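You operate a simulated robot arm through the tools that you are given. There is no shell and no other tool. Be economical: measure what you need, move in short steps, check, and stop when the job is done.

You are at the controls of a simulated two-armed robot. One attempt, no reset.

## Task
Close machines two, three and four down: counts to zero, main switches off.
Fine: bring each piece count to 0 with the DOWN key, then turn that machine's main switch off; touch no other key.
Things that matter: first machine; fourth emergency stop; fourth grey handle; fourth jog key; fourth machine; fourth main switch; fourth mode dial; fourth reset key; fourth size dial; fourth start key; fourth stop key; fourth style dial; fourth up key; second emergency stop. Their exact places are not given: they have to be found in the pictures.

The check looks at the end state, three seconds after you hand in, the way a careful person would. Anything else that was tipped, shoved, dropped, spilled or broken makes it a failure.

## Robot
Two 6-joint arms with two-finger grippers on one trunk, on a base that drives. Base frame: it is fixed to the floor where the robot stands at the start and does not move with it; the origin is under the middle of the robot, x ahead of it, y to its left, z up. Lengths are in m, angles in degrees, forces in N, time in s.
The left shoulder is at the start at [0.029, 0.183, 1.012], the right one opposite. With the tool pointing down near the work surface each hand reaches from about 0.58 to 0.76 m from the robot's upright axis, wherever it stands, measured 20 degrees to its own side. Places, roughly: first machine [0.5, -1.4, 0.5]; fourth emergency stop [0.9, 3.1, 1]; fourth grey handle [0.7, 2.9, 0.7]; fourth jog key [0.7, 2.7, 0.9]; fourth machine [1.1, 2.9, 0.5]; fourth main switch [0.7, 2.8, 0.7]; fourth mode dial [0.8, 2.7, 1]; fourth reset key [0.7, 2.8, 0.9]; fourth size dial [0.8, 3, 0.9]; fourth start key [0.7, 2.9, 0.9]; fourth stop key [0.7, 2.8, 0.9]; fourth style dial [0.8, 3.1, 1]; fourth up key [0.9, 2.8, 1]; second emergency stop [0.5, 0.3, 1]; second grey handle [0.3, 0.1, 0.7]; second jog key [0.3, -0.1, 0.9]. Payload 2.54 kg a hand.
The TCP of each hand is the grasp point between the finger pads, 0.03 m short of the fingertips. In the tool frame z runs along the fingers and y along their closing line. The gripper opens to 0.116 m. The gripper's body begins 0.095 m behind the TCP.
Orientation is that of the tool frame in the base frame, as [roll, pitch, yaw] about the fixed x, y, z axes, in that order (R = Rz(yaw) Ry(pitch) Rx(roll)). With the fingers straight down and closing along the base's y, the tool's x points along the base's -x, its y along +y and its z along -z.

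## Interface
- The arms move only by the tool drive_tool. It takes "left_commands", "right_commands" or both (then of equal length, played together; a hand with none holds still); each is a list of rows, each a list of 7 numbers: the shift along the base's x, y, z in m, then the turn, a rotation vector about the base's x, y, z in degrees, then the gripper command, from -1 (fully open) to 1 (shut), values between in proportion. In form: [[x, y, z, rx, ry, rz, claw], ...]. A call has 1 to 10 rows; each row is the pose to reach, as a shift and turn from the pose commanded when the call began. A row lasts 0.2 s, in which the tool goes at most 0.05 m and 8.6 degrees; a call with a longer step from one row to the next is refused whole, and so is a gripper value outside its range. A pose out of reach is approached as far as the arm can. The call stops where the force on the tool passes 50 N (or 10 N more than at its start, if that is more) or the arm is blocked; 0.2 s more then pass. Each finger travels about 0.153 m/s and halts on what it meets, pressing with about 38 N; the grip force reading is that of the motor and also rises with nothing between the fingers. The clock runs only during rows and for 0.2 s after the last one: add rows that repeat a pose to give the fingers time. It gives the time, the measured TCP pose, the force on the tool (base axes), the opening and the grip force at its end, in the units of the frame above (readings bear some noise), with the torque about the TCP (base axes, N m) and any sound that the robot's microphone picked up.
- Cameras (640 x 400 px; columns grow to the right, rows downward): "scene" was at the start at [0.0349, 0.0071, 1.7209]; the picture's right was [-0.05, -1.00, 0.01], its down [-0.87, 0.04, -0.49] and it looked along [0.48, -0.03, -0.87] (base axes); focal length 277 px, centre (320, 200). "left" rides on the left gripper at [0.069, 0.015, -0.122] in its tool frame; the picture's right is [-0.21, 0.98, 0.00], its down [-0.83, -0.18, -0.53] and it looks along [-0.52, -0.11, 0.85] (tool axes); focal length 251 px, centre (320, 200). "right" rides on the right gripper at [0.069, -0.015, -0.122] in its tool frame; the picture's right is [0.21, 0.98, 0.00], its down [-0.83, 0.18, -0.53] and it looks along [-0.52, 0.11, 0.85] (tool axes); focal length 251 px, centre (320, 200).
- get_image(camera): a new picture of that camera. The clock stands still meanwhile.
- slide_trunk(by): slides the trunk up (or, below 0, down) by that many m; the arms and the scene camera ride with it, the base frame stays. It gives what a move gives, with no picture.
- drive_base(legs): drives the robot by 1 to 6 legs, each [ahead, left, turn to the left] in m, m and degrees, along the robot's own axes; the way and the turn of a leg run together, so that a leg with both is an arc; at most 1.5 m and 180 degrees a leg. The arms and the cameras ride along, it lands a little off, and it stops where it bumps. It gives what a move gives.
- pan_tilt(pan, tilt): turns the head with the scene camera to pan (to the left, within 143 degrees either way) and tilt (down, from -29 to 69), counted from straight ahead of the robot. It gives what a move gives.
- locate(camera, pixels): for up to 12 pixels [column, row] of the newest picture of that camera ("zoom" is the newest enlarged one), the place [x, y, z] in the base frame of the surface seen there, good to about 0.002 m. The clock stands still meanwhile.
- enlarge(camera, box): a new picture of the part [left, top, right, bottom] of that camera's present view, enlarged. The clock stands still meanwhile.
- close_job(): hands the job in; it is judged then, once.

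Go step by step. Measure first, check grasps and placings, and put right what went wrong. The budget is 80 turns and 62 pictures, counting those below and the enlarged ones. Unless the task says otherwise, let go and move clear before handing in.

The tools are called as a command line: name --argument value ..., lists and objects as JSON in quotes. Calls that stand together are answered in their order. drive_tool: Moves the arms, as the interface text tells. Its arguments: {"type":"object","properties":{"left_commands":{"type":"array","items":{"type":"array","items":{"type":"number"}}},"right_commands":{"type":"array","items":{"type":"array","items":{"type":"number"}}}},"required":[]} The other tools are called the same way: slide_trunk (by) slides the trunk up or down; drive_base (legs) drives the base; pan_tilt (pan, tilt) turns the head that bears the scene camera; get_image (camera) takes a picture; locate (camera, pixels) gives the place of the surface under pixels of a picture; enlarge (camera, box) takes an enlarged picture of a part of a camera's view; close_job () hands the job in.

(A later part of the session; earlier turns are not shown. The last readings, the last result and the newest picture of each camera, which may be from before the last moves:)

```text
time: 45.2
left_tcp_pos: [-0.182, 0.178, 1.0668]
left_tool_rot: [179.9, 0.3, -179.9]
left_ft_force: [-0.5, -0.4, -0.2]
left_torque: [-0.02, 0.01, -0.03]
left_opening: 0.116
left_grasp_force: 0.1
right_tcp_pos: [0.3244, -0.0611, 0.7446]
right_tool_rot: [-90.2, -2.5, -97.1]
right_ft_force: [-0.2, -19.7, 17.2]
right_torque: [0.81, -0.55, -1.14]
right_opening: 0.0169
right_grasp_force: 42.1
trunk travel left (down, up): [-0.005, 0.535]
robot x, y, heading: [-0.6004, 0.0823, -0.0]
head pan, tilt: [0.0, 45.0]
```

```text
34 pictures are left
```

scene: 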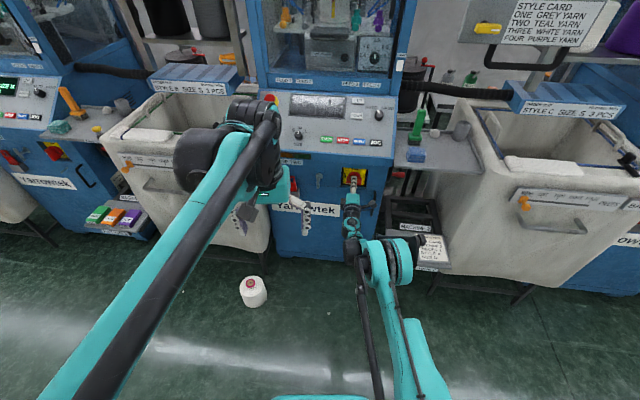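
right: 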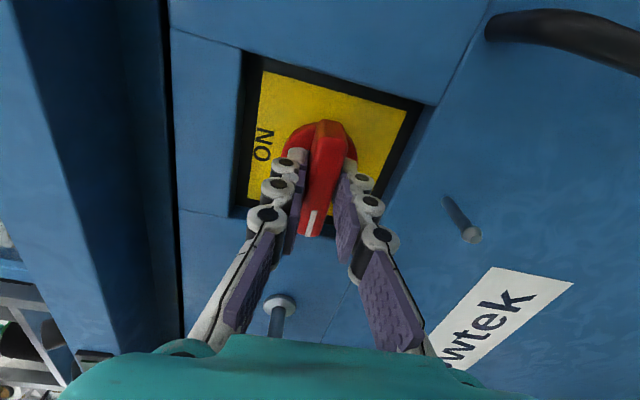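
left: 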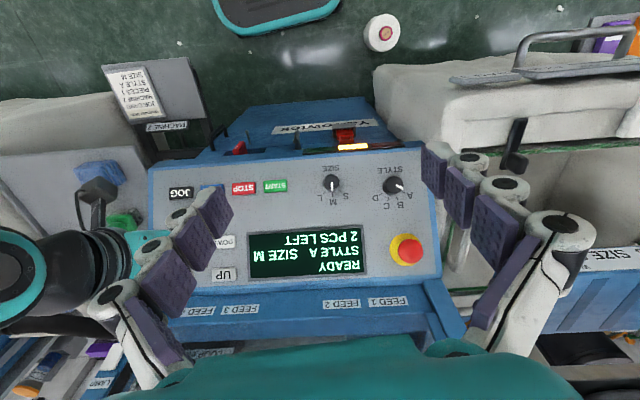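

The bar is back at OFF. This time I open, hold, and retreat in legal steps before anything else, then check.

drive_tool --right_commands '[[0, 0, 0, 0, 0, 0, 0], [0, 0, 0, 0, 0, 0, 0], [0, 0, 0, 0, 0, 0, 0], [-0.045, 0.0055, 0, 0, 0, 0, 0], [-0.09, 0.011, 0, 0, 0, 0, 0], [-0.135, 0.0165, 0, 0, 0, 0, 0], [-0.16, 0.02, 0, 0, 0, 0, 0]]'

get_image --camera "right"

```text
time: 46.9
left_tcp_pos: [-0.1813, 0.1783, 1.0674]
left_tool_rot: [-180.0, 0.1, -179.9]
left_ft_force: [0.9, 0.0, 0.1]
left_torque: [0.0, 0.01, 0.02]
left_opening: 0.116
left_grasp_force: 0.1
right_tcp_pos: [0.1778, -0.041, 0.7431]
right_tool_rot: [-90.3, -2.6, -97.0]
right_ft_force: [0.4, -0.9, 0.4]
right_torque: [-0.05, -0.03, 0.02]
right_opening: 0.0581
right_grasp_force: 0.1
right hand out of reach, approached as far as the arm can: row 7
trunk travel left (down, up): [-0.005, 0.535]
robot x, y, heading: [-0.5989, 0.082, 0.2]
head pan, tilt: [0.0, 45.0]
```

```text
33 pictures are left
```

right: 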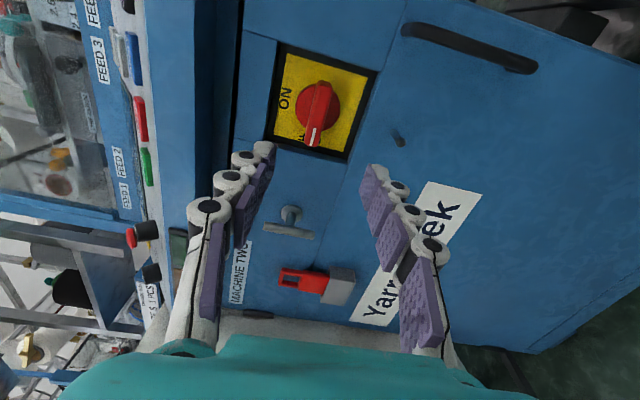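

The handle is at OFF and machine two is done. I unroll the hand, tilt it back to the pressing angle and raise it, then carry it to machine three.

drive_tool --right_commands '[[0.02, 0, 0, 8.3, -1, 0, 0], [0.02, 0, 0, 16.6, -2, 0, 0], [0.02, 0, 0, 24.9, -3, 0, 0], [0.02, 0, 0, 33.2, -4, 0, 0], [0.02, 0, 0, 41.5, -5, 0, 0.5], [0.02, 0, 0, 49.8, -6, 0, 1], [0.02, 0, 0, 58.1, -7, 0, 1], [0.02, 0, 0, 66.4, -8, 0, 1], [0.02, 0, 0, 74.7, -9, 0, 1], [0.02, 0, 0, 83, -10, 0, 1]]'

drive_tool --right_commands '[[0, 0, 0.02, 0.8, 7, 0, 1], [0, 0, 0.05, 1.6, 14, 0, 1], [0, 0, 0.08, 2.4, 21, 0, 1], [0, 0, 0.11, 3.2, 28, 0, 1], [0, 0, 0.14, 4, 35, 0, 1], [0, 0, 0.16, 4.8, 42, 0, 1], [0, 0, 0.18, 5.4, 47, 0, 1], [0, 0, 0.18, 5.9, 51.7, 0, 1]]'

slide_trunk --by 0.17

```text
time: 49.0
left_tcp_pos: [-0.18, 0.179, 1.0675]
left_tool_rot: [180.0, 0.0, -179.8]
left_ft_force: [0.4, -0.7, -1.0]
left_torque: [-0.02, -0.03, -0.05]
left_opening: 0.1158
left_grasp_force: 0.0
right_tcp_pos: [0.1997, -0.0391, 0.7449]
right_tool_rot: [-91.1, 81.2, -97.8]
right_ft_force: [0.7, 0.4, 0.0]
right_torque: [-0.02, -0.03, 0.02]
right_opening: 0.0
right_grasp_force: 28.8
trunk travel left (down, up): [-0.005, 0.535]
robot x, y, heading: [-0.5965, 0.0818, 0.2]
head pan, tilt: [0.0, 45.0]
```

```text
time: 50.9
left_tcp_pos: [-0.1804, 0.1786, 1.0665]
left_tool_rot: [180.0, 0.2, -179.8]
left_ft_force: [-0.3, 0.7, 0.0]
left_torque: [-0.03, 0.02, 0.0]
left_opening: 0.116
left_grasp_force: 0.0
right_tcp_pos: [0.1977, -0.0391, 0.926]
right_tool_rot: [-173.0, 37.2, -175.3]
right_ft_force: [0.9, 0.7, 0.2]
right_torque: [0.0, 0.03, 0.0]
right_opening: 0.0003
right_grasp_force: 28.9
trunk travel left (down, up): [-0.005, 0.535]
robot x, y, heading: [-0.5982, 0.0783, 0.2]
head pan, tilt: [0.0, 45.0]
```

```text
time: 52.8
left_tcp_pos: [-0.1793, 0.1783, 1.2359]
left_tool_rot: [-180.0, 0.1, -179.8]
left_ft_force: [-0.3, 0.0, -0.2]
left_torque: [-0.02, -0.01, -0.01]
left_opening: 0.116
left_grasp_force: 0.1
right_tcp_pos: [0.199, -0.0385, 1.094]
right_tool_rot: [-173.0, 37.2, -175.2]
right_ft_force: [-0.8, 0.3, -0.6]
right_torque: [0.02, 0.05, -0.03]
right_opening: 0.0002
right_grasp_force: 28.5
trunk travel left (down, up): [-0.175, 0.365]
robot x, y, heading: [-0.6002, 0.0793, -0.0]
head pan, tilt: [0.0, 45.0]
```

The hand is in pressing attitude at z 1.09. I back off, go 1.41 m to the left along the row, and look at machine three before going close.

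drive_base --legs '[[-0.3, 0, 0], [0.2, 1.41, 0]]'

pan_tilt --pan -10 --tilt 38

get_image --camera "scene"

```text
time: 54.2
left_tcp_pos: [-0.3319, 0.1773, 1.2379]
left_tool_rot: [179.9, 0.6, -180.0]
left_ft_force: [-1.7, 0.0, 0.8]
left_torque: [0.01, -0.18, 0.0]
left_opening: 0.1163
left_grasp_force: 0.0
right_tcp_pos: [0.0465, -0.0418, 1.0994]
right_tool_rot: [-173.0, 37.6, -175.3]
right_ft_force: [-1.3, -0.2, 0.4]
right_torque: [0.01, -0.06, 0.04]
right_opening: 0.0001
right_grasp_force: 28.8
trunk travel left (down, up): [-0.175, 0.365]
robot x, y, heading: [-0.7449, 0.0823, 0.2]
head pan, tilt: [0.0, 45.0]
stopped in leg 1: the robot was blocked; the commanded pose is now the measured one
```

```text
time: 54.9
left_tcp_pos: [-0.3236, 0.1781, 1.2354]
left_tool_rot: [179.9, 0.1, -179.9]
left_ft_force: [-0.2, 0.2, 0.7]
left_torque: [0.02, 0.01, 0.01]
left_opening: 0.116
left_grasp_force: 0.0
right_tcp_pos: [0.0538, -0.0397, 1.0937]
right_tool_rot: [-172.9, 37.2, -175.3]
right_ft_force: [-0.4, 1.1, -0.4]
right_torque: [0.02, -0.02, -0.02]
right_opening: 0.0001
right_grasp_force: 29.3
trunk travel left (down, up): [-0.175, 0.365]
robot x, y, heading: [-0.7442, 0.0785, -0.2]
head pan, tilt: [-10.0, 38.0]
```

```text
32 pictures are left
```

scene: 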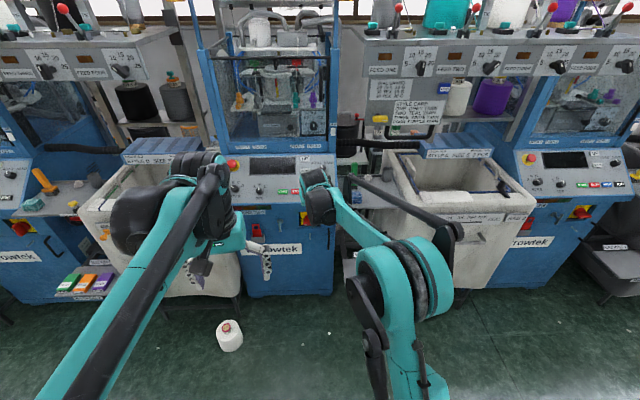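

The base bumped into something behind at x=-0.745. I move forward off it and look behind.

drive_base --legs '[[0.12, 0, 0]]'

pan_tilt --pan 143 --tilt 45

get_image --camera "scene"

```text
time: 56.1
left_tcp_pos: [-0.2032, 0.1789, 1.2357]
left_tool_rot: [179.9, 0.1, -179.9]
left_ft_force: [-0.6, -0.5, 0.4]
left_torque: [-0.01, 0.07, 0.0]
left_opening: 0.116
left_grasp_force: 0.2
right_tcp_pos: [0.175, -0.0381, 1.0928]
right_tool_rot: [-173.0, 37.2, -175.2]
right_ft_force: [0.4, 0.2, 0.0]
right_torque: [-0.01, 0.03, 0.01]
right_opening: 0.0002
right_grasp_force: 28.8
trunk travel left (down, up): [-0.175, 0.365]
robot x, y, heading: [-0.6281, 0.0829, 0.2]
head pan, tilt: [-10.0, 38.0]
```

```text
time: 58.5
left_tcp_pos: [-0.2046, 0.1786, 1.2369]
left_tool_rot: [-180.0, 0.2, -179.8]
left_ft_force: [0.1, 0.0, -0.1]
left_torque: [-0.01, -0.01, 0.02]
left_opening: 0.1161
left_grasp_force: 0.1
right_tcp_pos: [0.1734, -0.0392, 1.0954]
right_tool_rot: [-173.0, 37.3, -175.3]
right_ft_force: [0.6, -0.4, 0.3]
right_torque: [0.01, 0.02, 0.04]
right_opening: 0.0
right_grasp_force: 28.7
trunk travel left (down, up): [-0.175, 0.365]
robot x, y, heading: [-0.6219, 0.0825, 0.2]
head pan, tilt: [143.0, 45.0]
```

```text
31 pictures are left
```

scene: 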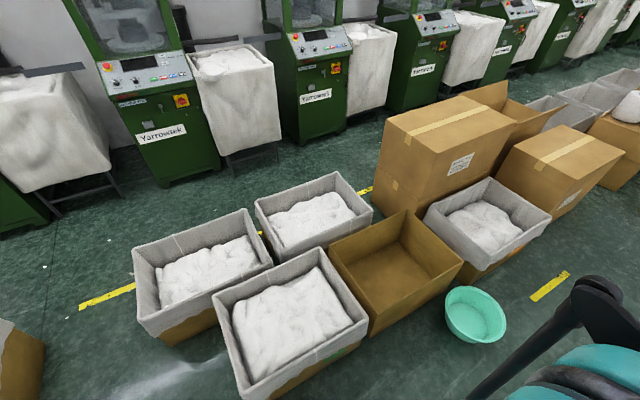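

I locate the bowl and box edges to see what was touched.

locate --camera "scene" --pixels '[[475, 315], [500, 325], [480, 345], [362, 322], [255, 385], [462, 260], [550, 215], [625, 150], [400, 320]]'

```text
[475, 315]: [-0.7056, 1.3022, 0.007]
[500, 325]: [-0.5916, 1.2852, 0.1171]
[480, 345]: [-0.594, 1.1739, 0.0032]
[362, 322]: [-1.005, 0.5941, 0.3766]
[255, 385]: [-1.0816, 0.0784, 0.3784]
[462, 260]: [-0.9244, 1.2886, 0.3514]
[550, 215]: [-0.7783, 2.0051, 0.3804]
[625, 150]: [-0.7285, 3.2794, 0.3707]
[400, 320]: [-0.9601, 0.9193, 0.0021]
```

The base only reached the box edge (x≈-1.05). A green bowl stands at about [-0.68,1.28], so I route around it: hand drawn in, passing at x≈-0.2, to a stand at about [-0.2,1.74].

drive_tool --right_commands '[[-0.04, 0, 0, 0, 0, 0, 1], [-0.08, 0, 0, 0, 0, 0, 1], [-0.12, 0, 0, 0, 0, 0, 1], [-0.16, 0, 0, 0, 0, 0, 1], [-0.2, 0, 0, 0, 0, 0, 1]]'

drive_base --legs '[[0.3, 0.42, 0], [0.12, 0.4, 0], [0.03, 0.84, 0]]'

pan_tilt --pan -20 --tilt 45

get_image --camera "scene"

```text
time: 59.7
left_tcp_pos: [-0.206, 0.1774, 1.2375]
left_tool_rot: [-179.9, 0.4, -179.8]
left_ft_force: [-0.2, -0.8, -0.5]
left_torque: [0.01, -0.02, -0.01]
left_opening: 0.116
left_grasp_force: 0.1
right_tcp_pos: [-0.0276, -0.0382, 1.0928]
right_tool_rot: [-173.0, 37.3, -175.2]
right_ft_force: [-0.2, 0.3, 0.0]
right_torque: [-0.04, 0.0, -0.02]
right_opening: 0.0001
right_grasp_force: 28.7
trunk travel left (down, up): [-0.175, 0.365]
robot x, y, heading: [-0.6277, 0.0791, -0.1]
head pan, tilt: [143.0, 45.0]
```

```text
time: 69.1
left_tcp_pos: [0.2354, 1.8604, 1.2366]
left_tool_rot: [180.0, 0.3, -179.9]
left_ft_force: [0.4, -1.2, -0.2]
left_torque: [0.0, 0.02, -0.01]
left_opening: 0.1159
left_grasp_force: 0.1
right_tcp_pos: [0.4148, 1.6424, 1.0941]
right_tool_rot: [-173.0, 37.3, -175.4]
right_ft_force: [0.5, 0.1, 0.0]
right_torque: [-0.02, 0.0, -0.01]
right_opening: 0.0
right_grasp_force: 28.4
trunk travel left (down, up): [-0.175, 0.365]
robot x, y, heading: [-0.1875, 1.7654, -0.1]
head pan, tilt: [143.0, 45.0]
```

```text
time: 71.6
left_tcp_pos: [0.2351, 1.86, 1.236]
left_tool_rot: [180.0, 0.2, -179.9]
left_ft_force: [0.1, -0.6, -0.8]
left_torque: [0.04, -0.03, 0.02]
left_opening: 0.1163
left_grasp_force: 0.0
right_tcp_pos: [0.414, 1.6424, 1.0935]
right_tool_rot: [-173.0, 37.3, -175.3]
right_ft_force: [0.0, 0.4, -0.1]
right_torque: [-0.02, 0.02, -0.01]
right_opening: 0.0
right_grasp_force: 28.7
trunk travel left (down, up): [-0.175, 0.365]
robot x, y, heading: [-0.1818, 1.7646, 0.0]
head pan, tilt: [-20.0, 45.0]
```

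```text
30 pictures are left
```

scene: 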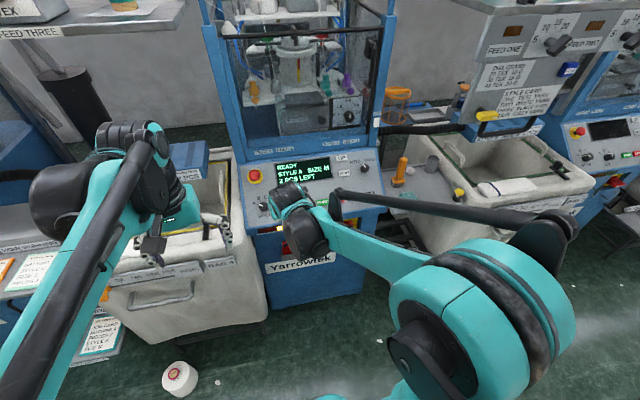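

Machine three is ahead, with its panel at about (320,180) and another floor cone at (180,378). I enlarge the panel and measure.

locate --camera "scene" --pixels '[[180, 378], [182, 392], [253, 176], [365, 168], [340, 157]]'

enlarge --camera "scene" --box '[240, 130, 400, 250]'

locate --camera "zoom" --pixels '[[407, 107], [411, 111], [415, 170], [420, 175], [400, 180]]'

```text
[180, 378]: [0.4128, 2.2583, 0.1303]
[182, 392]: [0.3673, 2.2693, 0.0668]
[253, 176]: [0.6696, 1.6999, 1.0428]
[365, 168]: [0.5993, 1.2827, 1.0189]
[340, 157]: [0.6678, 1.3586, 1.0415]
```

```text
3.33 times, centred on (320, 190) of scene
```

zoom: 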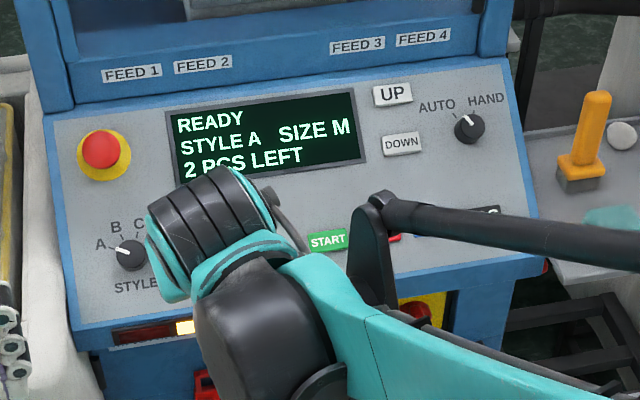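

```text
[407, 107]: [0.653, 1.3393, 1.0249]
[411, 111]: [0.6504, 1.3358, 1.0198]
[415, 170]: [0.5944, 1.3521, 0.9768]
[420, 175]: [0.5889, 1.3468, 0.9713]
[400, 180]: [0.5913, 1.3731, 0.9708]
```

The display reads READY, 2 PCS LEFT. UP sits at [0.668,1.359,1.041], so everything is machine two shifted by about [0.1945,1.423,0], with DOWN near [0.6195,1.366,1.002]. I move the right hand to the standoff.

drive_tool --right_commands '[[0.02, -0.034, 0, 0, 0, 0, 1], [0.039, -0.068, 0, 0, 0, 0, 1], [0.058, -0.101, 0, 0, 0, 0, 1], [0.078, -0.135, 0, 0, 0, 0, 1], [0.097, -0.169, -0.005, 0, 0, 0, 1], [0.117, -0.203, -0.012, 0, 0, 0, 1], [0.136, -0.236, -0.02, 0, 0, 0, 1], [0.1555, -0.27, -0.0275, 0, 0, 0, 1], [0.1555, -0.27, -0.0275, 0, 0, 0, 1]]'

get_image --camera "right"

locate --camera "right" --pixels '[[293, 124], [346, 130], [319, 130], [319, 142], [310, 125]]'

```text
time: 73.6
left_tcp_pos: [0.2339, 1.8613, 1.2362]
left_tool_rot: [-180.0, 0.2, -179.9]
left_ft_force: [-0.5, 0.1, 0.1]
left_torque: [-0.02, 0.0, -0.02]
left_opening: 0.1161
left_grasp_force: 0.1
right_tcp_pos: [0.5701, 1.3712, 1.0644]
right_tool_rot: [-173.0, 37.3, -175.3]
right_ft_force: [0.2, -0.1, 0.6]
right_torque: [-0.03, 0.02, -0.02]
right_opening: 0.0
right_grasp_force: 27.9
trunk travel left (down, up): [-0.175, 0.365]
robot x, y, heading: [-0.1891, 1.7637, -0.2]
head pan, tilt: [-20.0, 45.0]
```

```text
28 pictures are left
```

right: 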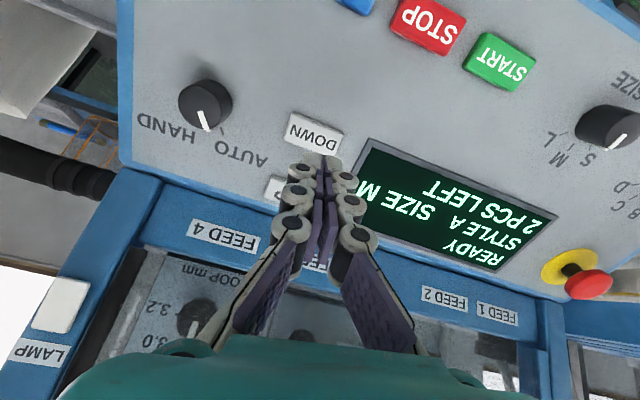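

```text
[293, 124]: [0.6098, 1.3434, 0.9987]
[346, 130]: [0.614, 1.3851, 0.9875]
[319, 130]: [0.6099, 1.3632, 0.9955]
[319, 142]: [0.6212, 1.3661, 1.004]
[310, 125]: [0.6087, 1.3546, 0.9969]
```

DOWN is at right-picture (315,133), aligned. One press.

drive_tool --right_commands '[[0.023, -0.0038, -0.0305, 0, 0, 0, 1], [0.028, -0.0038, -0.037, 0, 0, 0, 1], [0.032, -0.0038, -0.0427, 0, 0, 0, 1], [0.026, -0.0038, -0.0345, 0, 0, 0, 1], [0.023, -0.0038, -0.0305, 0, 0, 0, 1]]'

get_image --camera "right"

```text
time: 74.8
left_tcp_pos: [0.2354, 1.8598, 1.2366]
left_tool_rot: [180.0, 0.2, -179.9]
left_ft_force: [0.7, -0.6, -0.8]
left_torque: [0.01, 0.04, 0.04]
left_opening: 0.1158
left_grasp_force: 0.1
right_tcp_pos: [0.5919, 1.3682, 1.0345]
right_tool_rot: [-173.0, 37.2, -175.2]
right_ft_force: [0.2, 0.3, 0.0]
right_torque: [0.01, 0.01, 0.0]
right_opening: 0.0001
right_grasp_force: 28.8
trunk travel left (down, up): [-0.175, 0.365]
robot x, y, heading: [-0.1847, 1.7615, -0.2]
head pan, tilt: [-20.0, 45.0]
```

```text
27 pictures are left
```

right: 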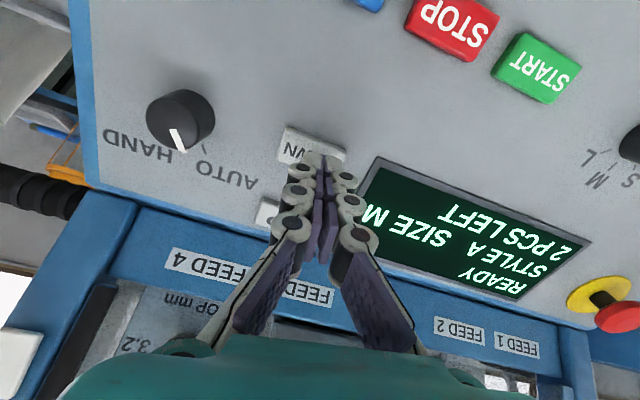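

No click, still 2. I press about 2.5 mm deeper and slightly more to the key's middle.

drive_tool --right_commands '[[0.004, -0.004, -0.006, 0, 0, 0, 1], [0.0105, -0.004, -0.0145, 0, 0, 0, 1], [0.003, -0.004, -0.004, 0, 0, 0, 1], [0, -0.004, 0, 0, 0, 0, 1]]'

```text
time: 75.8
left_tcp_pos: [0.2358, 1.8596, 1.2371]
left_tool_rot: [-180.0, 0.2, -179.9]
left_ft_force: [-0.3, 0.2, 0.0]
left_torque: [-0.01, -0.03, 0.05]
left_opening: 0.1158
left_grasp_force: 0.1
right_tcp_pos: [0.5928, 1.3648, 1.0335]
right_tool_rot: [-173.1, 37.3, -175.3]
right_ft_force: [-0.3, 0.1, -0.7]
right_torque: [-0.03, 0.02, -0.01]
right_opening: 0.0001
right_grasp_force: 28.7
trunk travel left (down, up): [-0.175, 0.365]
robot x, y, heading: [-0.1843, 1.7636, 0.2]
head pan, tilt: [-20.0, 45.0]
heard: click
```

A click was heard. I repeat the same press and then read the display.

drive_tool --right_commands '[[0.004, 0, -0.006, 0, 0, 0, 1], [0.0105, 0, -0.0145, 0, 0, 0, 1], [0.003, 0, -0.004, 0, 0, 0, 1], [-0.018, 0, 0.024, 0, 0, 0, 1]]'

get_image --camera "right"

```text
time: 76.8
left_tcp_pos: [0.2334, 1.8596, 1.237]
left_tool_rot: [179.9, 0.3, -179.9]
left_ft_force: [-0.5, -0.3, -0.8]
left_torque: [0.0, -0.07, 0.02]
left_opening: 0.1159
left_grasp_force: 0.1
right_tcp_pos: [0.5727, 1.3652, 1.0609]
right_tool_rot: [-173.1, 37.3, -175.4]
right_ft_force: [-0.9, 0.5, 0.8]
right_torque: [-0.04, -0.02, 0.0]
right_opening: 0.0
right_grasp_force: 28.4
trunk travel left (down, up): [-0.175, 0.365]
robot x, y, heading: [-0.1869, 1.7649, 0.1]
head pan, tilt: [-20.0, 45.0]
heard: click
```

```text
26 pictures are left
```

right: 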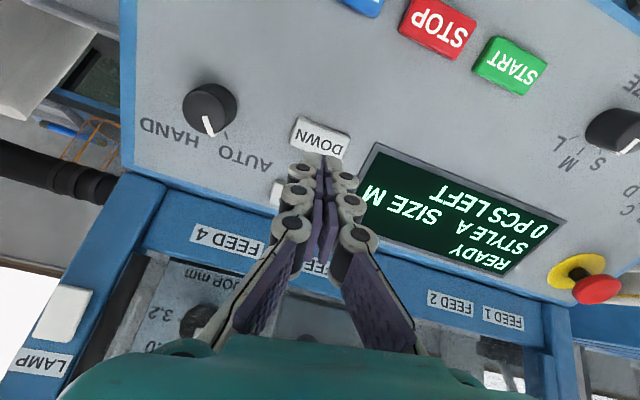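

The count is 0. I lift off, back up 0.18 m, lower the trunk and swing the hand level in front of the switch (expected at about [0.518,1.363,0.745]).

drive_tool --right_commands '[[-0.025, 0.005, 0.04, 0, 0, 0, 1]]'

drive_base --legs '[[-0.175, 0, 0]]'

slide_trunk --by -0.17

drive_tool --right_commands '[[0, 0, 0, -0.8, -7, 0, 1], [0, 0, -0.02, -1.6, -14, 0, 1], [0, 0, -0.05, -2.4, -21, 0, 1], [0, 0, -0.08, -3.2, -28, 0, 1], [0, 0, -0.11, -4, -35, 0, 0.5], [0, 0, -0.14, -4.8, -42, 0, 0], [0, 0, -0.165, -5.4, -47, 0, 0], [0, 0, -0.185, -5.9, -51.7, 0, 0]]'

get_image --camera "right"

```text
time: 77.2
left_tcp_pos: [0.2331, 1.8623, 1.2376]
left_tool_rot: [179.9, 0.3, -179.9]
left_ft_force: [-0.8, 0.1, 0.8]
left_torque: [0.0, -0.1, -0.03]
left_opening: 0.116
left_grasp_force: 0.0
right_tcp_pos: [0.5466, 1.3712, 1.1021]
right_tool_rot: [-173.1, 37.4, -175.3]
right_ft_force: [-1.1, 0.4, 1.0]
right_torque: [-0.03, -0.04, 0.02]
right_opening: 0.0001
right_grasp_force: 28.6
trunk travel left (down, up): [-0.175, 0.365]
robot x, y, heading: [-0.1848, 1.7655, 0.2]
head pan, tilt: [-20.0, 45.0]
```

```text
time: 78.7
left_tcp_pos: [0.0594, 1.8596, 1.2365]
left_tool_rot: [180.0, 0.2, -179.8]
left_ft_force: [-0.9, -0.8, 0.1]
left_torque: [-0.03, -0.03, 0.0]
left_opening: 0.116
left_grasp_force: 0.0
right_tcp_pos: [0.3761, 1.3706, 1.1]
right_tool_rot: [-173.0, 37.3, -175.3]
right_ft_force: [-1.1, -0.1, 0.4]
right_torque: [-0.02, 0.0, 0.01]
right_opening: 0.0
right_grasp_force: 28.4
trunk travel left (down, up): [-0.175, 0.365]
robot x, y, heading: [-0.3634, 1.764, -0.1]
head pan, tilt: [-20.0, 45.0]
```

```text
time: 80.6
left_tcp_pos: [0.0611, 1.8605, 1.0662]
left_tool_rot: [180.0, 0.2, -179.9]
left_ft_force: [-0.6, -1.0, 1.3]
left_torque: [-0.01, -0.02, -0.01]
left_opening: 0.116
left_grasp_force: 0.1
right_tcp_pos: [0.3745, 1.3719, 0.9296]
right_tool_rot: [-173.0, 37.3, -175.4]
right_ft_force: [-0.7, -1.3, -0.1]
right_torque: [0.0, 0.0, 0.0]
right_opening: 0.0
right_grasp_force: 29.0
trunk travel left (down, up): [-0.005, 0.535]
robot x, y, heading: [-0.3587, 1.7607, -0.0]
head pan, tilt: [-20.0, 45.0]
```

```text
time: 82.4
left_tcp_pos: [0.0599, 1.8594, 1.0657]
left_tool_rot: [179.9, 0.3, -179.9]
left_ft_force: [0.2, -0.2, 0.0]
left_torque: [-0.02, 0.01, 0.02]
left_opening: 0.1159
left_grasp_force: 0.1
right_tcp_pos: [0.3877, 1.3659, 0.7486]
right_tool_rot: [-91.3, 81.1, -97.9]
right_ft_force: [0.3, 0.2, 0.4]
right_torque: [-0.02, 0.02, 0.0]
right_opening: 0.0581
right_grasp_force: 0.0
right hand out of reach, approached as far as the arm can: row 8
trunk travel left (down, up): [-0.005, 0.535]
robot x, y, heading: [-0.3608, 1.763, 0.3]
head pan, tilt: [-20.0, 45.0]
```

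```text
25 pictures are left
```

right: 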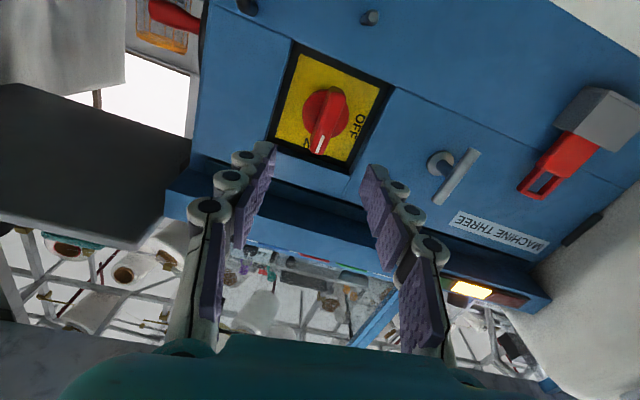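

The hand is level in front of machine three's switch, bar end at (318,145). I measure it.

locate --camera "right" --pixels '[[316, 152], [319, 142], [321, 130], [324, 115], [326, 102], [328, 96]]'

```text
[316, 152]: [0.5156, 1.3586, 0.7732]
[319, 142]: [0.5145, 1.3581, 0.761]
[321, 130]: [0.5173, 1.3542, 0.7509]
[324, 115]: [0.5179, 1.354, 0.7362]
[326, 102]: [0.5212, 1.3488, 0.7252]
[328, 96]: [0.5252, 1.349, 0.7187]
```

Bar centre is [0.517,1.3545,0.746]. I advance and grip.

drive_tool --right_commands '[[0.04, -0.0035, -0.0025, 0, 0, 0, 0], [0.08, -0.007, -0.003, 0, 0, 0, 0], [0.11, -0.009, -0.0035, 0, 0, 0, 0], [0.13, -0.011, -0.0035, 0, 0, 0, 0], [0.13, -0.011, -0.0035, 0, 0, 0, 1], [0.13, -0.011, -0.0035, 0, 0, 0, 1], [0.13, -0.011, -0.0035, 0, 0, 0, 1]]'

get_image --camera "right"

```text
time: 84.0
left_tcp_pos: [0.0605, 1.8606, 1.0651]
left_tool_rot: [-180.0, 0.2, -179.8]
left_ft_force: [-0.7, 0.2, -0.5]
left_torque: [0.02, 0.01, 0.03]
left_opening: 0.116
left_grasp_force: 0.0
right_tcp_pos: [0.5186, 1.3576, 0.7471]
right_tool_rot: [-91.1, 81.2, -97.7]
right_ft_force: [2.5, 5.1, -2.1]
right_torque: [0.06, -0.22, -0.56]
right_opening: 0.0168
right_grasp_force: 42.1
trunk travel left (down, up): [-0.005, 0.535]
robot x, y, heading: [-0.359, 1.7601, 0.2]
head pan, tilt: [-20.0, 45.0]
```

```text
24 pictures are left
```

right: 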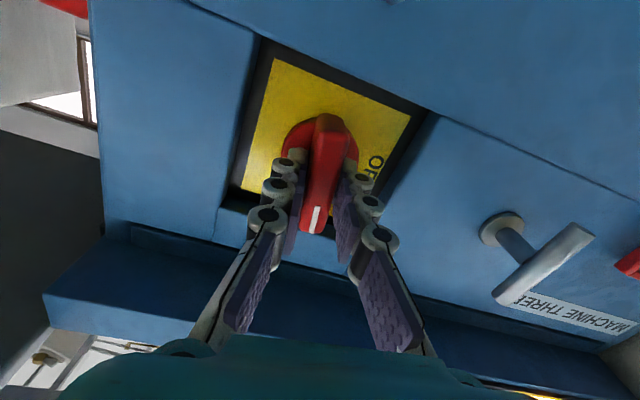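

The bar is firmly held (0.0168 m). I turn it 84° and a little beyond; nothing else is chained to this.

drive_tool --right_commands '[[0, 0, 0, -8.3, 1, 0, 1], [0, 0, 0, -16.6, 2, 0, 1], [0, 0, 0, -24.9, 3, 0, 1], [0, 0, 0, -33.2, 4, 0, 1], [0, 0, 0, -41.5, 5, 0, 1], [0, 0, 0, -49.8, 6, 0, 1], [0, 0, 0, -58.1, 7, 0, 1], [0, 0, 0, -66.4, 8, 0, 1], [0, 0, 0, -74.7, 9, 0, 1], [0, 0, 0, -83, 10, 0, 1]]'

drive_tool --right_commands '[[0, 0, 0, -4, 0.5, 0, 1], [0, 0, 0, -1, 0.1, 0, 1]]'

get_image --camera "right"

```text
time: 86.2
left_tcp_pos: [0.0601, 1.861, 1.0664]
left_tool_rot: [-179.9, 0.3, -179.9]
left_ft_force: [-1.0, -0.3, -0.7]
left_torque: [0.01, 0.02, 0.02]
left_opening: 0.1158
left_grasp_force: 0.0
right_tcp_pos: [0.5185, 1.3589, 0.7466]
right_tool_rot: [-91.8, -2.4, -97.2]
right_ft_force: [0.3, 16.6, -2.9]
right_torque: [0.93, -1.19, 1.08]
right_opening: 0.0173
right_grasp_force: 43.0
right hand out of reach, approached as far as the arm can: row 10
trunk travel left (down, up): [-0.005, 0.535]
robot x, y, heading: [-0.3613, 1.7675, 0.1]
head pan, tilt: [-20.0, 45.0]
```

```text
time: 86.8
left_tcp_pos: [0.0601, 1.8594, 1.0669]
left_tool_rot: [179.9, 0.2, -179.9]
left_ft_force: [-0.1, -0.4, 0.7]
left_torque: [0.0, -0.04, -0.02]
left_opening: 0.1162
left_grasp_force: 0.0
right_tcp_pos: [0.5181, 1.3576, 0.7461]
right_tool_rot: [-91.9, -3.3, -97.7]
right_ft_force: [1.6, -4.0, 1.6]
right_torque: [0.67, -1.05, -0.8]
right_opening: 0.0176
right_grasp_force: 43.0
right hand out of reach, approached as far as the arm can: row 1, 2
trunk travel left (down, up): [-0.005, 0.535]
robot x, y, heading: [-0.3611, 1.7639, -0.2]
head pan, tilt: [-20.0, 45.0]
```

```text
23 pictures are left
```

right: 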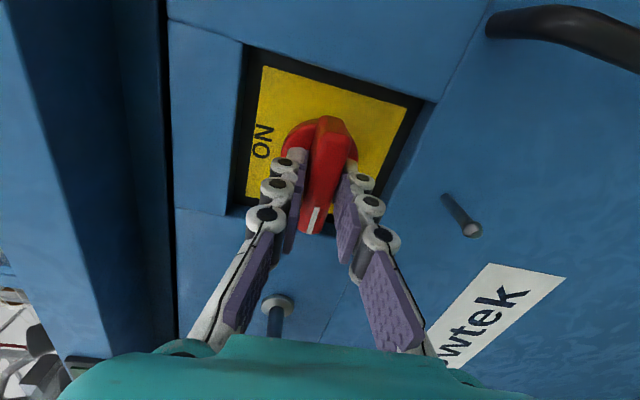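

The handle points to OFF. I open, wait, and retreat straight out.

drive_tool --right_commands '[[0, 0, 0, 0, 0, 0, 0], [0, 0, 0, 0, 0, 0, 0], [0, 0, 0, 0, 0, 0, 0], [-0.045, 0.005, 0, 0, 0, 0, 0], [-0.085, 0.01, 0, 0, 0, 0, 0], [-0.12, 0.014, 0, 0, 0, 0, 0]]'

get_image --camera "right"

get_image --camera "scene"

```text
time: 88.2
left_tcp_pos: [0.0595, 1.8614, 1.0661]
left_tool_rot: [179.9, 0.2, -179.9]
left_ft_force: [0.9, -0.5, 0.0]
left_torque: [0.03, -0.01, -0.01]
left_opening: 0.116
left_grasp_force: 0.0
right_tcp_pos: [0.4003, 1.382, 0.7476]
right_tool_rot: [-92.2, -3.1, -97.4]
right_ft_force: [-0.1, 0.5, 0.0]
right_torque: [0.0, -0.01, 0.01]
right_opening: 0.0581
right_grasp_force: 0.1
right hand out of reach, approached as far as the arm can: row 4, 5, 6
trunk travel left (down, up): [-0.005, 0.535]
robot x, y, heading: [-0.3597, 1.7645, 0.3]
head pan, tilt: [-20.0, 45.0]
```

```text
22 pictures are left
```

right: 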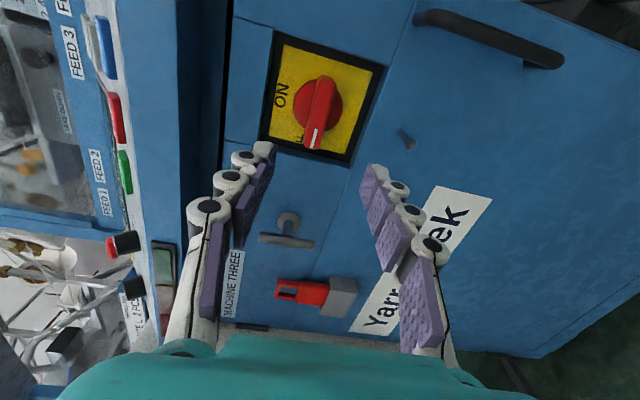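

```text
21 pictures are left
```

scene: 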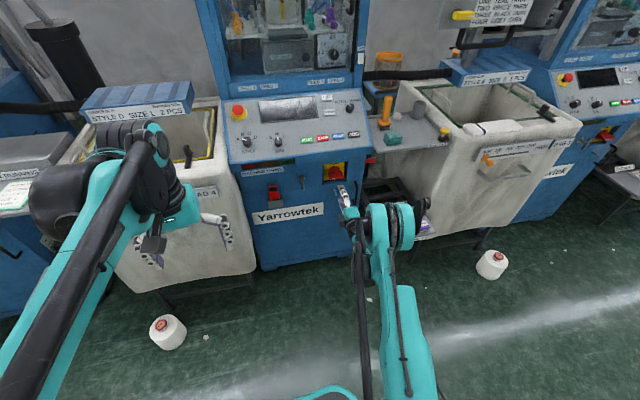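

Machine three's handle is at OFF and its display is dark. I unroll the hand, tilt it back to the pressing attitude, draw it in and raise the trunk.

drive_tool --right_commands '[[0, 0, 0, 8.3, -1, 0, 0], [0, 0, 0, 16.6, -2, 0, 0], [0, 0, 0, 24.9, -3, 0, 0], [0, 0, 0, 33.2, -4, 0, 0], [0, 0, 0, 41.5, -5, 0, 0.5], [0, 0, 0, 49.8, -6, 0, 1], [0, 0, 0, 58.1, -7, 0, 1], [0, 0, 0, 66.4, -8, 0, 1], [0, 0, 0, 74.7, -9, 0, 1], [0, 0, 0, 83, -10, 0, 1]]'

drive_tool --right_commands '[[0, 0, 0.02, 0.8, 7, 0, 1], [0, 0, 0.05, 1.6, 14, 0, 1], [0, 0, 0.08, 2.4, 21, 0, 1], [0, 0, 0.11, 3.2, 28, 0, 1], [0, 0, 0.14, 4, 35, 0, 1], [0, 0, 0.16, 4.8, 42, 0, 1], [0, 0, 0.18, 5.4, 47, 0, 1], [0, 0, 0.18, 5.9, 51.7, 0, 1]]'

slide_trunk --by 0.17

drive_tool --right_commands '[[-0.03, 0.035, 0, 0, 0, 0, 1], [-0.06, 0.07, 0, 0, 0, 0, 1], [-0.09, 0.105, 0, 0, 0, 0, 1], [-0.12, 0.14, 0, 0, 0, 0, 1], [-0.15, 0.175, 0, 0, 0, 0, 1]]'

```text
time: 90.4
left_tcp_pos: [0.0619, 1.8599, 1.0661]
left_tool_rot: [-180.0, 0.2, -179.9]
left_ft_force: [0.2, 0.6, 0.2]
left_torque: [-0.01, 0.01, -0.02]
left_opening: 0.1158
left_grasp_force: 0.1
right_tcp_pos: [0.4021, 1.3807, 0.7461]
right_tool_rot: [-90.9, 80.1, -97.6]
right_ft_force: [0.1, 0.1, -0.5]
right_torque: [-0.01, 0.0, 0.05]
right_opening: 0.0001
right_grasp_force: 28.7
trunk travel left (down, up): [-0.005, 0.535]
robot x, y, heading: [-0.361, 1.7611, -0.1]
head pan, tilt: [-20.0, 45.0]
```

```text
time: 92.2
left_tcp_pos: [0.0592, 1.8609, 1.0667]
left_tool_rot: [-180.0, 0.3, -179.8]
left_ft_force: [-1.1, 0.0, -0.7]
left_torque: [-0.01, 0.02, -0.02]
left_opening: 0.1159
left_grasp_force: 0.0
right_tcp_pos: [0.4018, 1.3813, 0.9243]
right_tool_rot: [-172.3, 37.0, -174.0]
right_ft_force: [-0.3, 0.3, -0.3]
right_torque: [0.02, 0.01, 0.01]
right_opening: 0.0
right_grasp_force: 28.3
trunk travel left (down, up): [-0.005, 0.535]
robot x, y, heading: [-0.3588, 1.7639, 0.1]
head pan, tilt: [-20.0, 45.0]
```

```text
time: 94.1
left_tcp_pos: [0.0598, 1.8602, 1.2362]
left_tool_rot: [180.0, 0.2, -179.9]
left_ft_force: [0.4, 0.0, -0.2]
left_torque: [0.01, -0.03, 0.02]
left_opening: 0.116
left_grasp_force: 0.1
right_tcp_pos: [0.4035, 1.3818, 1.0939]
right_tool_rot: [-172.3, 37.1, -174.0]
right_ft_force: [-0.4, -0.3, 0.1]
right_torque: [-0.02, -0.02, -0.02]
right_opening: 0.0001
right_grasp_force: 28.8
trunk travel left (down, up): [-0.175, 0.365]
robot x, y, heading: [-0.3616, 1.7671, -0.1]
head pan, tilt: [-20.0, 45.0]
```

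```text
time: 95.3
left_tcp_pos: [0.0602, 1.8615, 1.2374]
left_tool_rot: [-180.0, 0.3, -179.9]
left_ft_force: [-0.2, 1.2, 0.5]
left_torque: [-0.02, -0.02, -0.01]
left_opening: 0.1164
left_grasp_force: 0.0
right_tcp_pos: [0.2499, 1.5586, 1.0933]
right_tool_rot: [-172.2, 37.2, -174.0]
right_ft_force: [-0.4, -0.2, 0.3]
right_torque: [-0.02, 0.0, -0.01]
right_opening: 0.0
right_grasp_force: 28.4
trunk travel left (down, up): [-0.175, 0.365]
robot x, y, heading: [-0.3599, 1.7605, -0.3]
head pan, tilt: [-20.0, 45.0]
```

Ready to travel. Before driving I look to the left along the path to machine four.

pan_tilt --pan 65 --tilt 40

get_image --camera "scene"

```text
time: 96.9
left_tcp_pos: [0.0594, 1.8598, 1.2365]
left_tool_rot: [-180.0, 0.1, -179.9]
left_ft_force: [0.1, -0.1, 0.8]
left_torque: [0.05, 0.05, -0.01]
left_opening: 0.1161
left_grasp_force: 0.0
right_tcp_pos: [0.252, 1.5567, 1.0935]
right_tool_rot: [-172.2, 37.0, -174.0]
right_ft_force: [-0.9, -0.8, 0.8]
right_torque: [-0.03, 0.02, -0.01]
right_opening: 0.0
right_grasp_force: 28.6
trunk travel left (down, up): [-0.175, 0.365]
robot x, y, heading: [-0.3586, 1.7603, 0.3]
head pan, tilt: [65.0, 40.0]
```

```text
20 pictures are left
```

scene: 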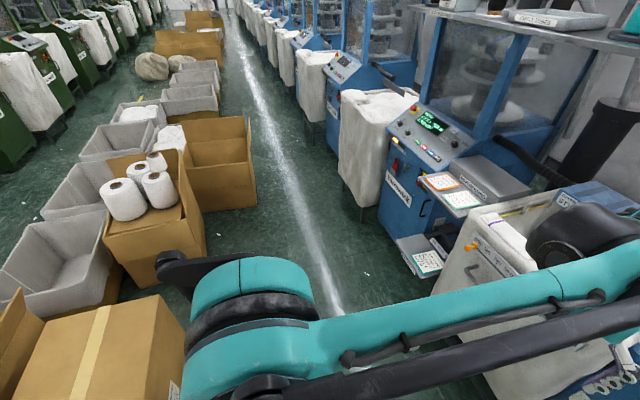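

locate --camera "scene" --pixels '[[205, 275], [258, 205], [190, 220], [168, 300], [420, 278], [435, 130], [470, 200], [400, 240], [380, 225], [250, 120]]'

```text
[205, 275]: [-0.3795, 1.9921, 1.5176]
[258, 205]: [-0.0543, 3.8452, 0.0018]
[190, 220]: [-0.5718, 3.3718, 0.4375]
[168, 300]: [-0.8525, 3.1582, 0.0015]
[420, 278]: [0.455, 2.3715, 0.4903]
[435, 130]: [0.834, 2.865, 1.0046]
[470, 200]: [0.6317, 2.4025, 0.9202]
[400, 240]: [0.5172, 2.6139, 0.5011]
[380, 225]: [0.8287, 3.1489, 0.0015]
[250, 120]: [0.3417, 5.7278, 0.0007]
```

The way is clear: boxes lie at x<-0.57 until y≈3.4, the document tray starts at x≈0.455, and the cone is at x≥0.33. I drive to about [-0.06,3.0].

drive_base --legs '[[0.1, 0.6, 0], [0.1, 0.4, 0], [0.1, 0.25, 0]]'

pan_tilt --pan -8 --tilt 45

get_image --camera "scene"

get_image --camera "right"

```text
time: 104.0
left_tcp_pos: [0.3536, 3.1089, 1.2358]
left_tool_rot: [-179.9, 0.2, -179.9]
left_ft_force: [0.2, 0.0, -0.3]
left_torque: [-0.05, 0.01, 0.02]
left_opening: 0.1161
left_grasp_force: 0.0
right_tcp_pos: [0.5456, 2.8043, 1.0927]
right_tool_rot: [-172.2, 37.1, -174.1]
right_ft_force: [-0.2, 0.1, 0.8]
right_torque: [-0.02, 0.01, 0.0]
right_opening: 0.0
right_grasp_force: 28.7
trunk travel left (down, up): [-0.175, 0.365]
robot x, y, heading: [-0.07, 3.0104, 0.4]
head pan, tilt: [65.0, 40.0]
```

```text
time: 105.4
left_tcp_pos: [0.3536, 3.1075, 1.2359]
left_tool_rot: [179.9, 0.2, -179.9]
left_ft_force: [0.4, -0.2, 0.0]
left_torque: [0.03, 0.02, 0.01]
left_opening: 0.116
left_grasp_force: 0.0
right_tcp_pos: [0.5451, 2.8038, 1.0928]
right_tool_rot: [-172.3, 37.1, -174.0]
right_ft_force: [-0.6, -0.1, -0.4]
right_torque: [-0.01, 0.0, -0.04]
right_opening: 0.0
right_grasp_force: 28.5
trunk travel left (down, up): [-0.175, 0.365]
robot x, y, heading: [-0.0631, 3.0114, 0.2]
head pan, tilt: [-8.0, 45.0]
```

```text
19 pictures are left
```

scene: 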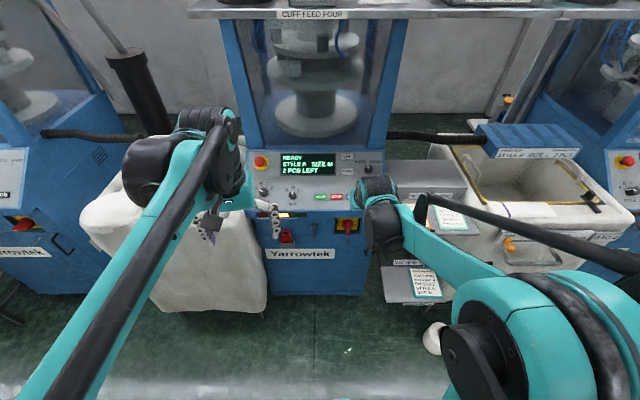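

```text
18 pictures are left
```

right: 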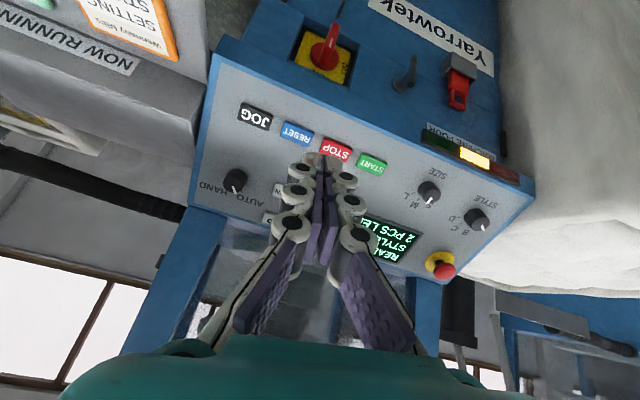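

Machine four is ahead, reading 2 PCS. I measure its keys, first in the enlarged scene view.

enlarge --camera "scene" --box '[240, 140, 400, 240]'

locate --camera "right" --pixels '[[280, 190], [268, 217], [256, 115], [297, 134], [372, 164], [235, 180], [324, 50]]'

locate --camera "scene" --pixels '[[348, 171], [346, 156], [368, 169], [262, 160]]'

```text
4.00 times, centred on (320, 190) of scene
```

zoom: 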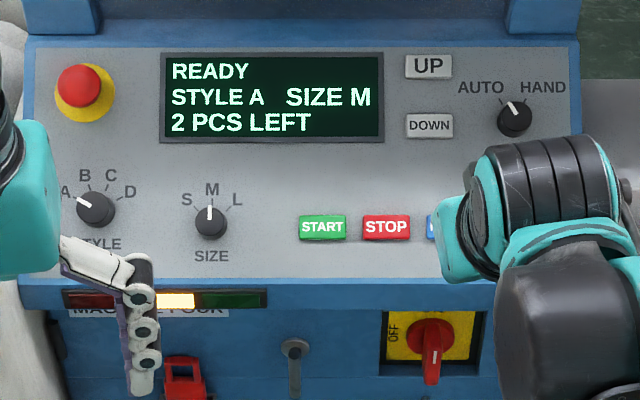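

```text
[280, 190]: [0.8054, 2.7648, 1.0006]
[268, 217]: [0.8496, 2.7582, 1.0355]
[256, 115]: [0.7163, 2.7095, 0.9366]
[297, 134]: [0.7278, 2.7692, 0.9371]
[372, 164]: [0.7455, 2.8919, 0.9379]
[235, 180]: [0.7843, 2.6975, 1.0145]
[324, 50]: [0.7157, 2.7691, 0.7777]
```

```text
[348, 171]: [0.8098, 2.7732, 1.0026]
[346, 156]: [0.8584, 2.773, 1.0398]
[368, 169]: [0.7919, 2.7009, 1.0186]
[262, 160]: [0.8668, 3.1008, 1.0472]
```

DOWN on machine four is at about [0.809,2.774,1.002]. I move to the standoff.

drive_tool --right_commands '[[0.042, -0.005, 0, 0, 0, 0, 1], [0.085, -0.01, 0, 0, 0, 0, 1], [0.128, -0.015, -0.005, 0, 0, 0, 1], [0.17, -0.019, -0.015, 0, 0, 0, 1], [0.2125, -0.023, -0.027, 0, 0, 0, 1], [0.2125, -0.023, -0.027, 0, 0, 0, 1]]'

get_image --camera "right"

locate --camera "right" --pixels '[[319, 130], [319, 142], [310, 125], [300, 128], [335, 135]]'

```text
time: 106.8
left_tcp_pos: [0.3523, 3.1089, 1.2374]
left_tool_rot: [179.9, 0.3, -179.9]
left_ft_force: [0.1, -0.4, 0.4]
left_torque: [0.0, -0.01, 0.01]
left_opening: 0.116
left_grasp_force: 0.0
right_tcp_pos: [0.7563, 2.78, 1.0691]
right_tool_rot: [-172.3, 37.1, -174.0]
right_ft_force: [-0.3, -0.2, -0.6]
right_torque: [-0.04, -0.03, 0.0]
right_opening: 0.0003
right_grasp_force: 28.8
trunk travel left (down, up): [-0.175, 0.365]
robot x, y, heading: [-0.0664, 3.0076, 0.4]
head pan, tilt: [-8.0, 45.0]
```

```text
16 pictures are left
```

right: 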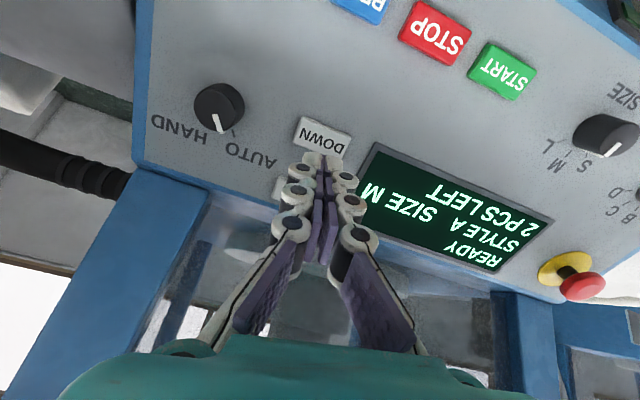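

```text
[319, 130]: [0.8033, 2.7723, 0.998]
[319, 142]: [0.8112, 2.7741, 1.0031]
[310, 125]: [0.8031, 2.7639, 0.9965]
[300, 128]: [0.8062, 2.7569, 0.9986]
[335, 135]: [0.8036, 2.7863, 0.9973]
```

Aligned, with DOWN at (322,137). One press.

drive_tool --right_commands '[[0.025, -0.006, -0.035, 0, 0, 0, 1], [0.03, -0.006, -0.0415, 0, 0, 0, 1], [0.036, -0.006, -0.0495, 0, 0, 0, 1], [0.029, -0.006, -0.04, 0, 0, 0, 1], [0.025, -0.006, -0.035, 0, 0, 0, 1]]'

```text
time: 108.0
left_tcp_pos: [0.3539, 3.1074, 1.2367]
left_tool_rot: [-180.0, 0.2, -179.9]
left_ft_force: [0.8, 0.5, -0.5]
left_torque: [-0.03, 0.01, 0.01]
left_opening: 0.1157
left_grasp_force: 0.0
right_tcp_pos: [0.7816, 2.7745, 1.0313]
right_tool_rot: [-172.3, 37.2, -174.1]
right_ft_force: [0.4, 0.3, -0.1]
right_torque: [0.0, -0.01, 0.01]
right_opening: 0.0
right_grasp_force: 29.1
trunk travel left (down, up): [-0.175, 0.365]
robot x, y, heading: [-0.0674, 3.008, -0.0]
head pan, tilt: [-8.0, 45.0]
heard: click
```

One click. I press a second time and then check.

drive_tool --right_commands '[[0.005, 0, -0.0065, 0, 0, 0, 1], [0.011, 0, -0.0145, 0, 0, 0, 1], [0.004, 0, -0.005, 0, 0, 0, 1], [-0.02, 0, 0.026, 0, 0, 0, 1]]'

get_image --camera "right"

```text
time: 109.0
left_tcp_pos: [0.3499, 3.1082, 1.2364]
left_tool_rot: [179.9, 0.3, -180.0]
left_ft_force: [-0.3, 0.0, 0.2]
left_torque: [0.01, -0.03, 0.03]
left_opening: 0.1162
left_grasp_force: 0.1
right_tcp_pos: [0.76, 2.7768, 1.0601]
right_tool_rot: [-172.2, 37.2, -174.0]
right_ft_force: [0.3, -0.5, -0.1]
right_torque: [0.02, -0.01, -0.01]
right_opening: 0.0
right_grasp_force: 29.0
trunk travel left (down, up): [-0.175, 0.365]
robot x, y, heading: [-0.0652, 3.012, 0.0]
head pan, tilt: [-8.0, 45.0]
heard: click
```

```text
15 pictures are left
```

right: 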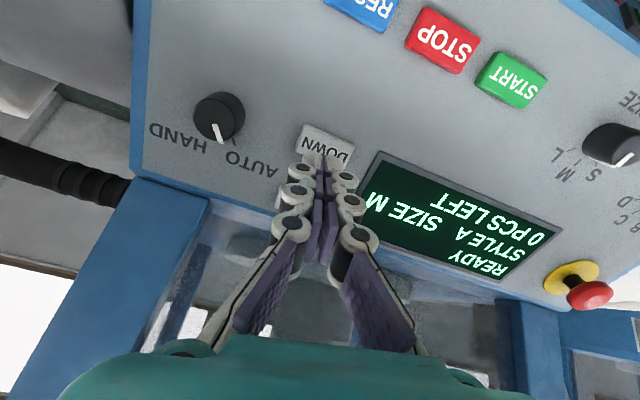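

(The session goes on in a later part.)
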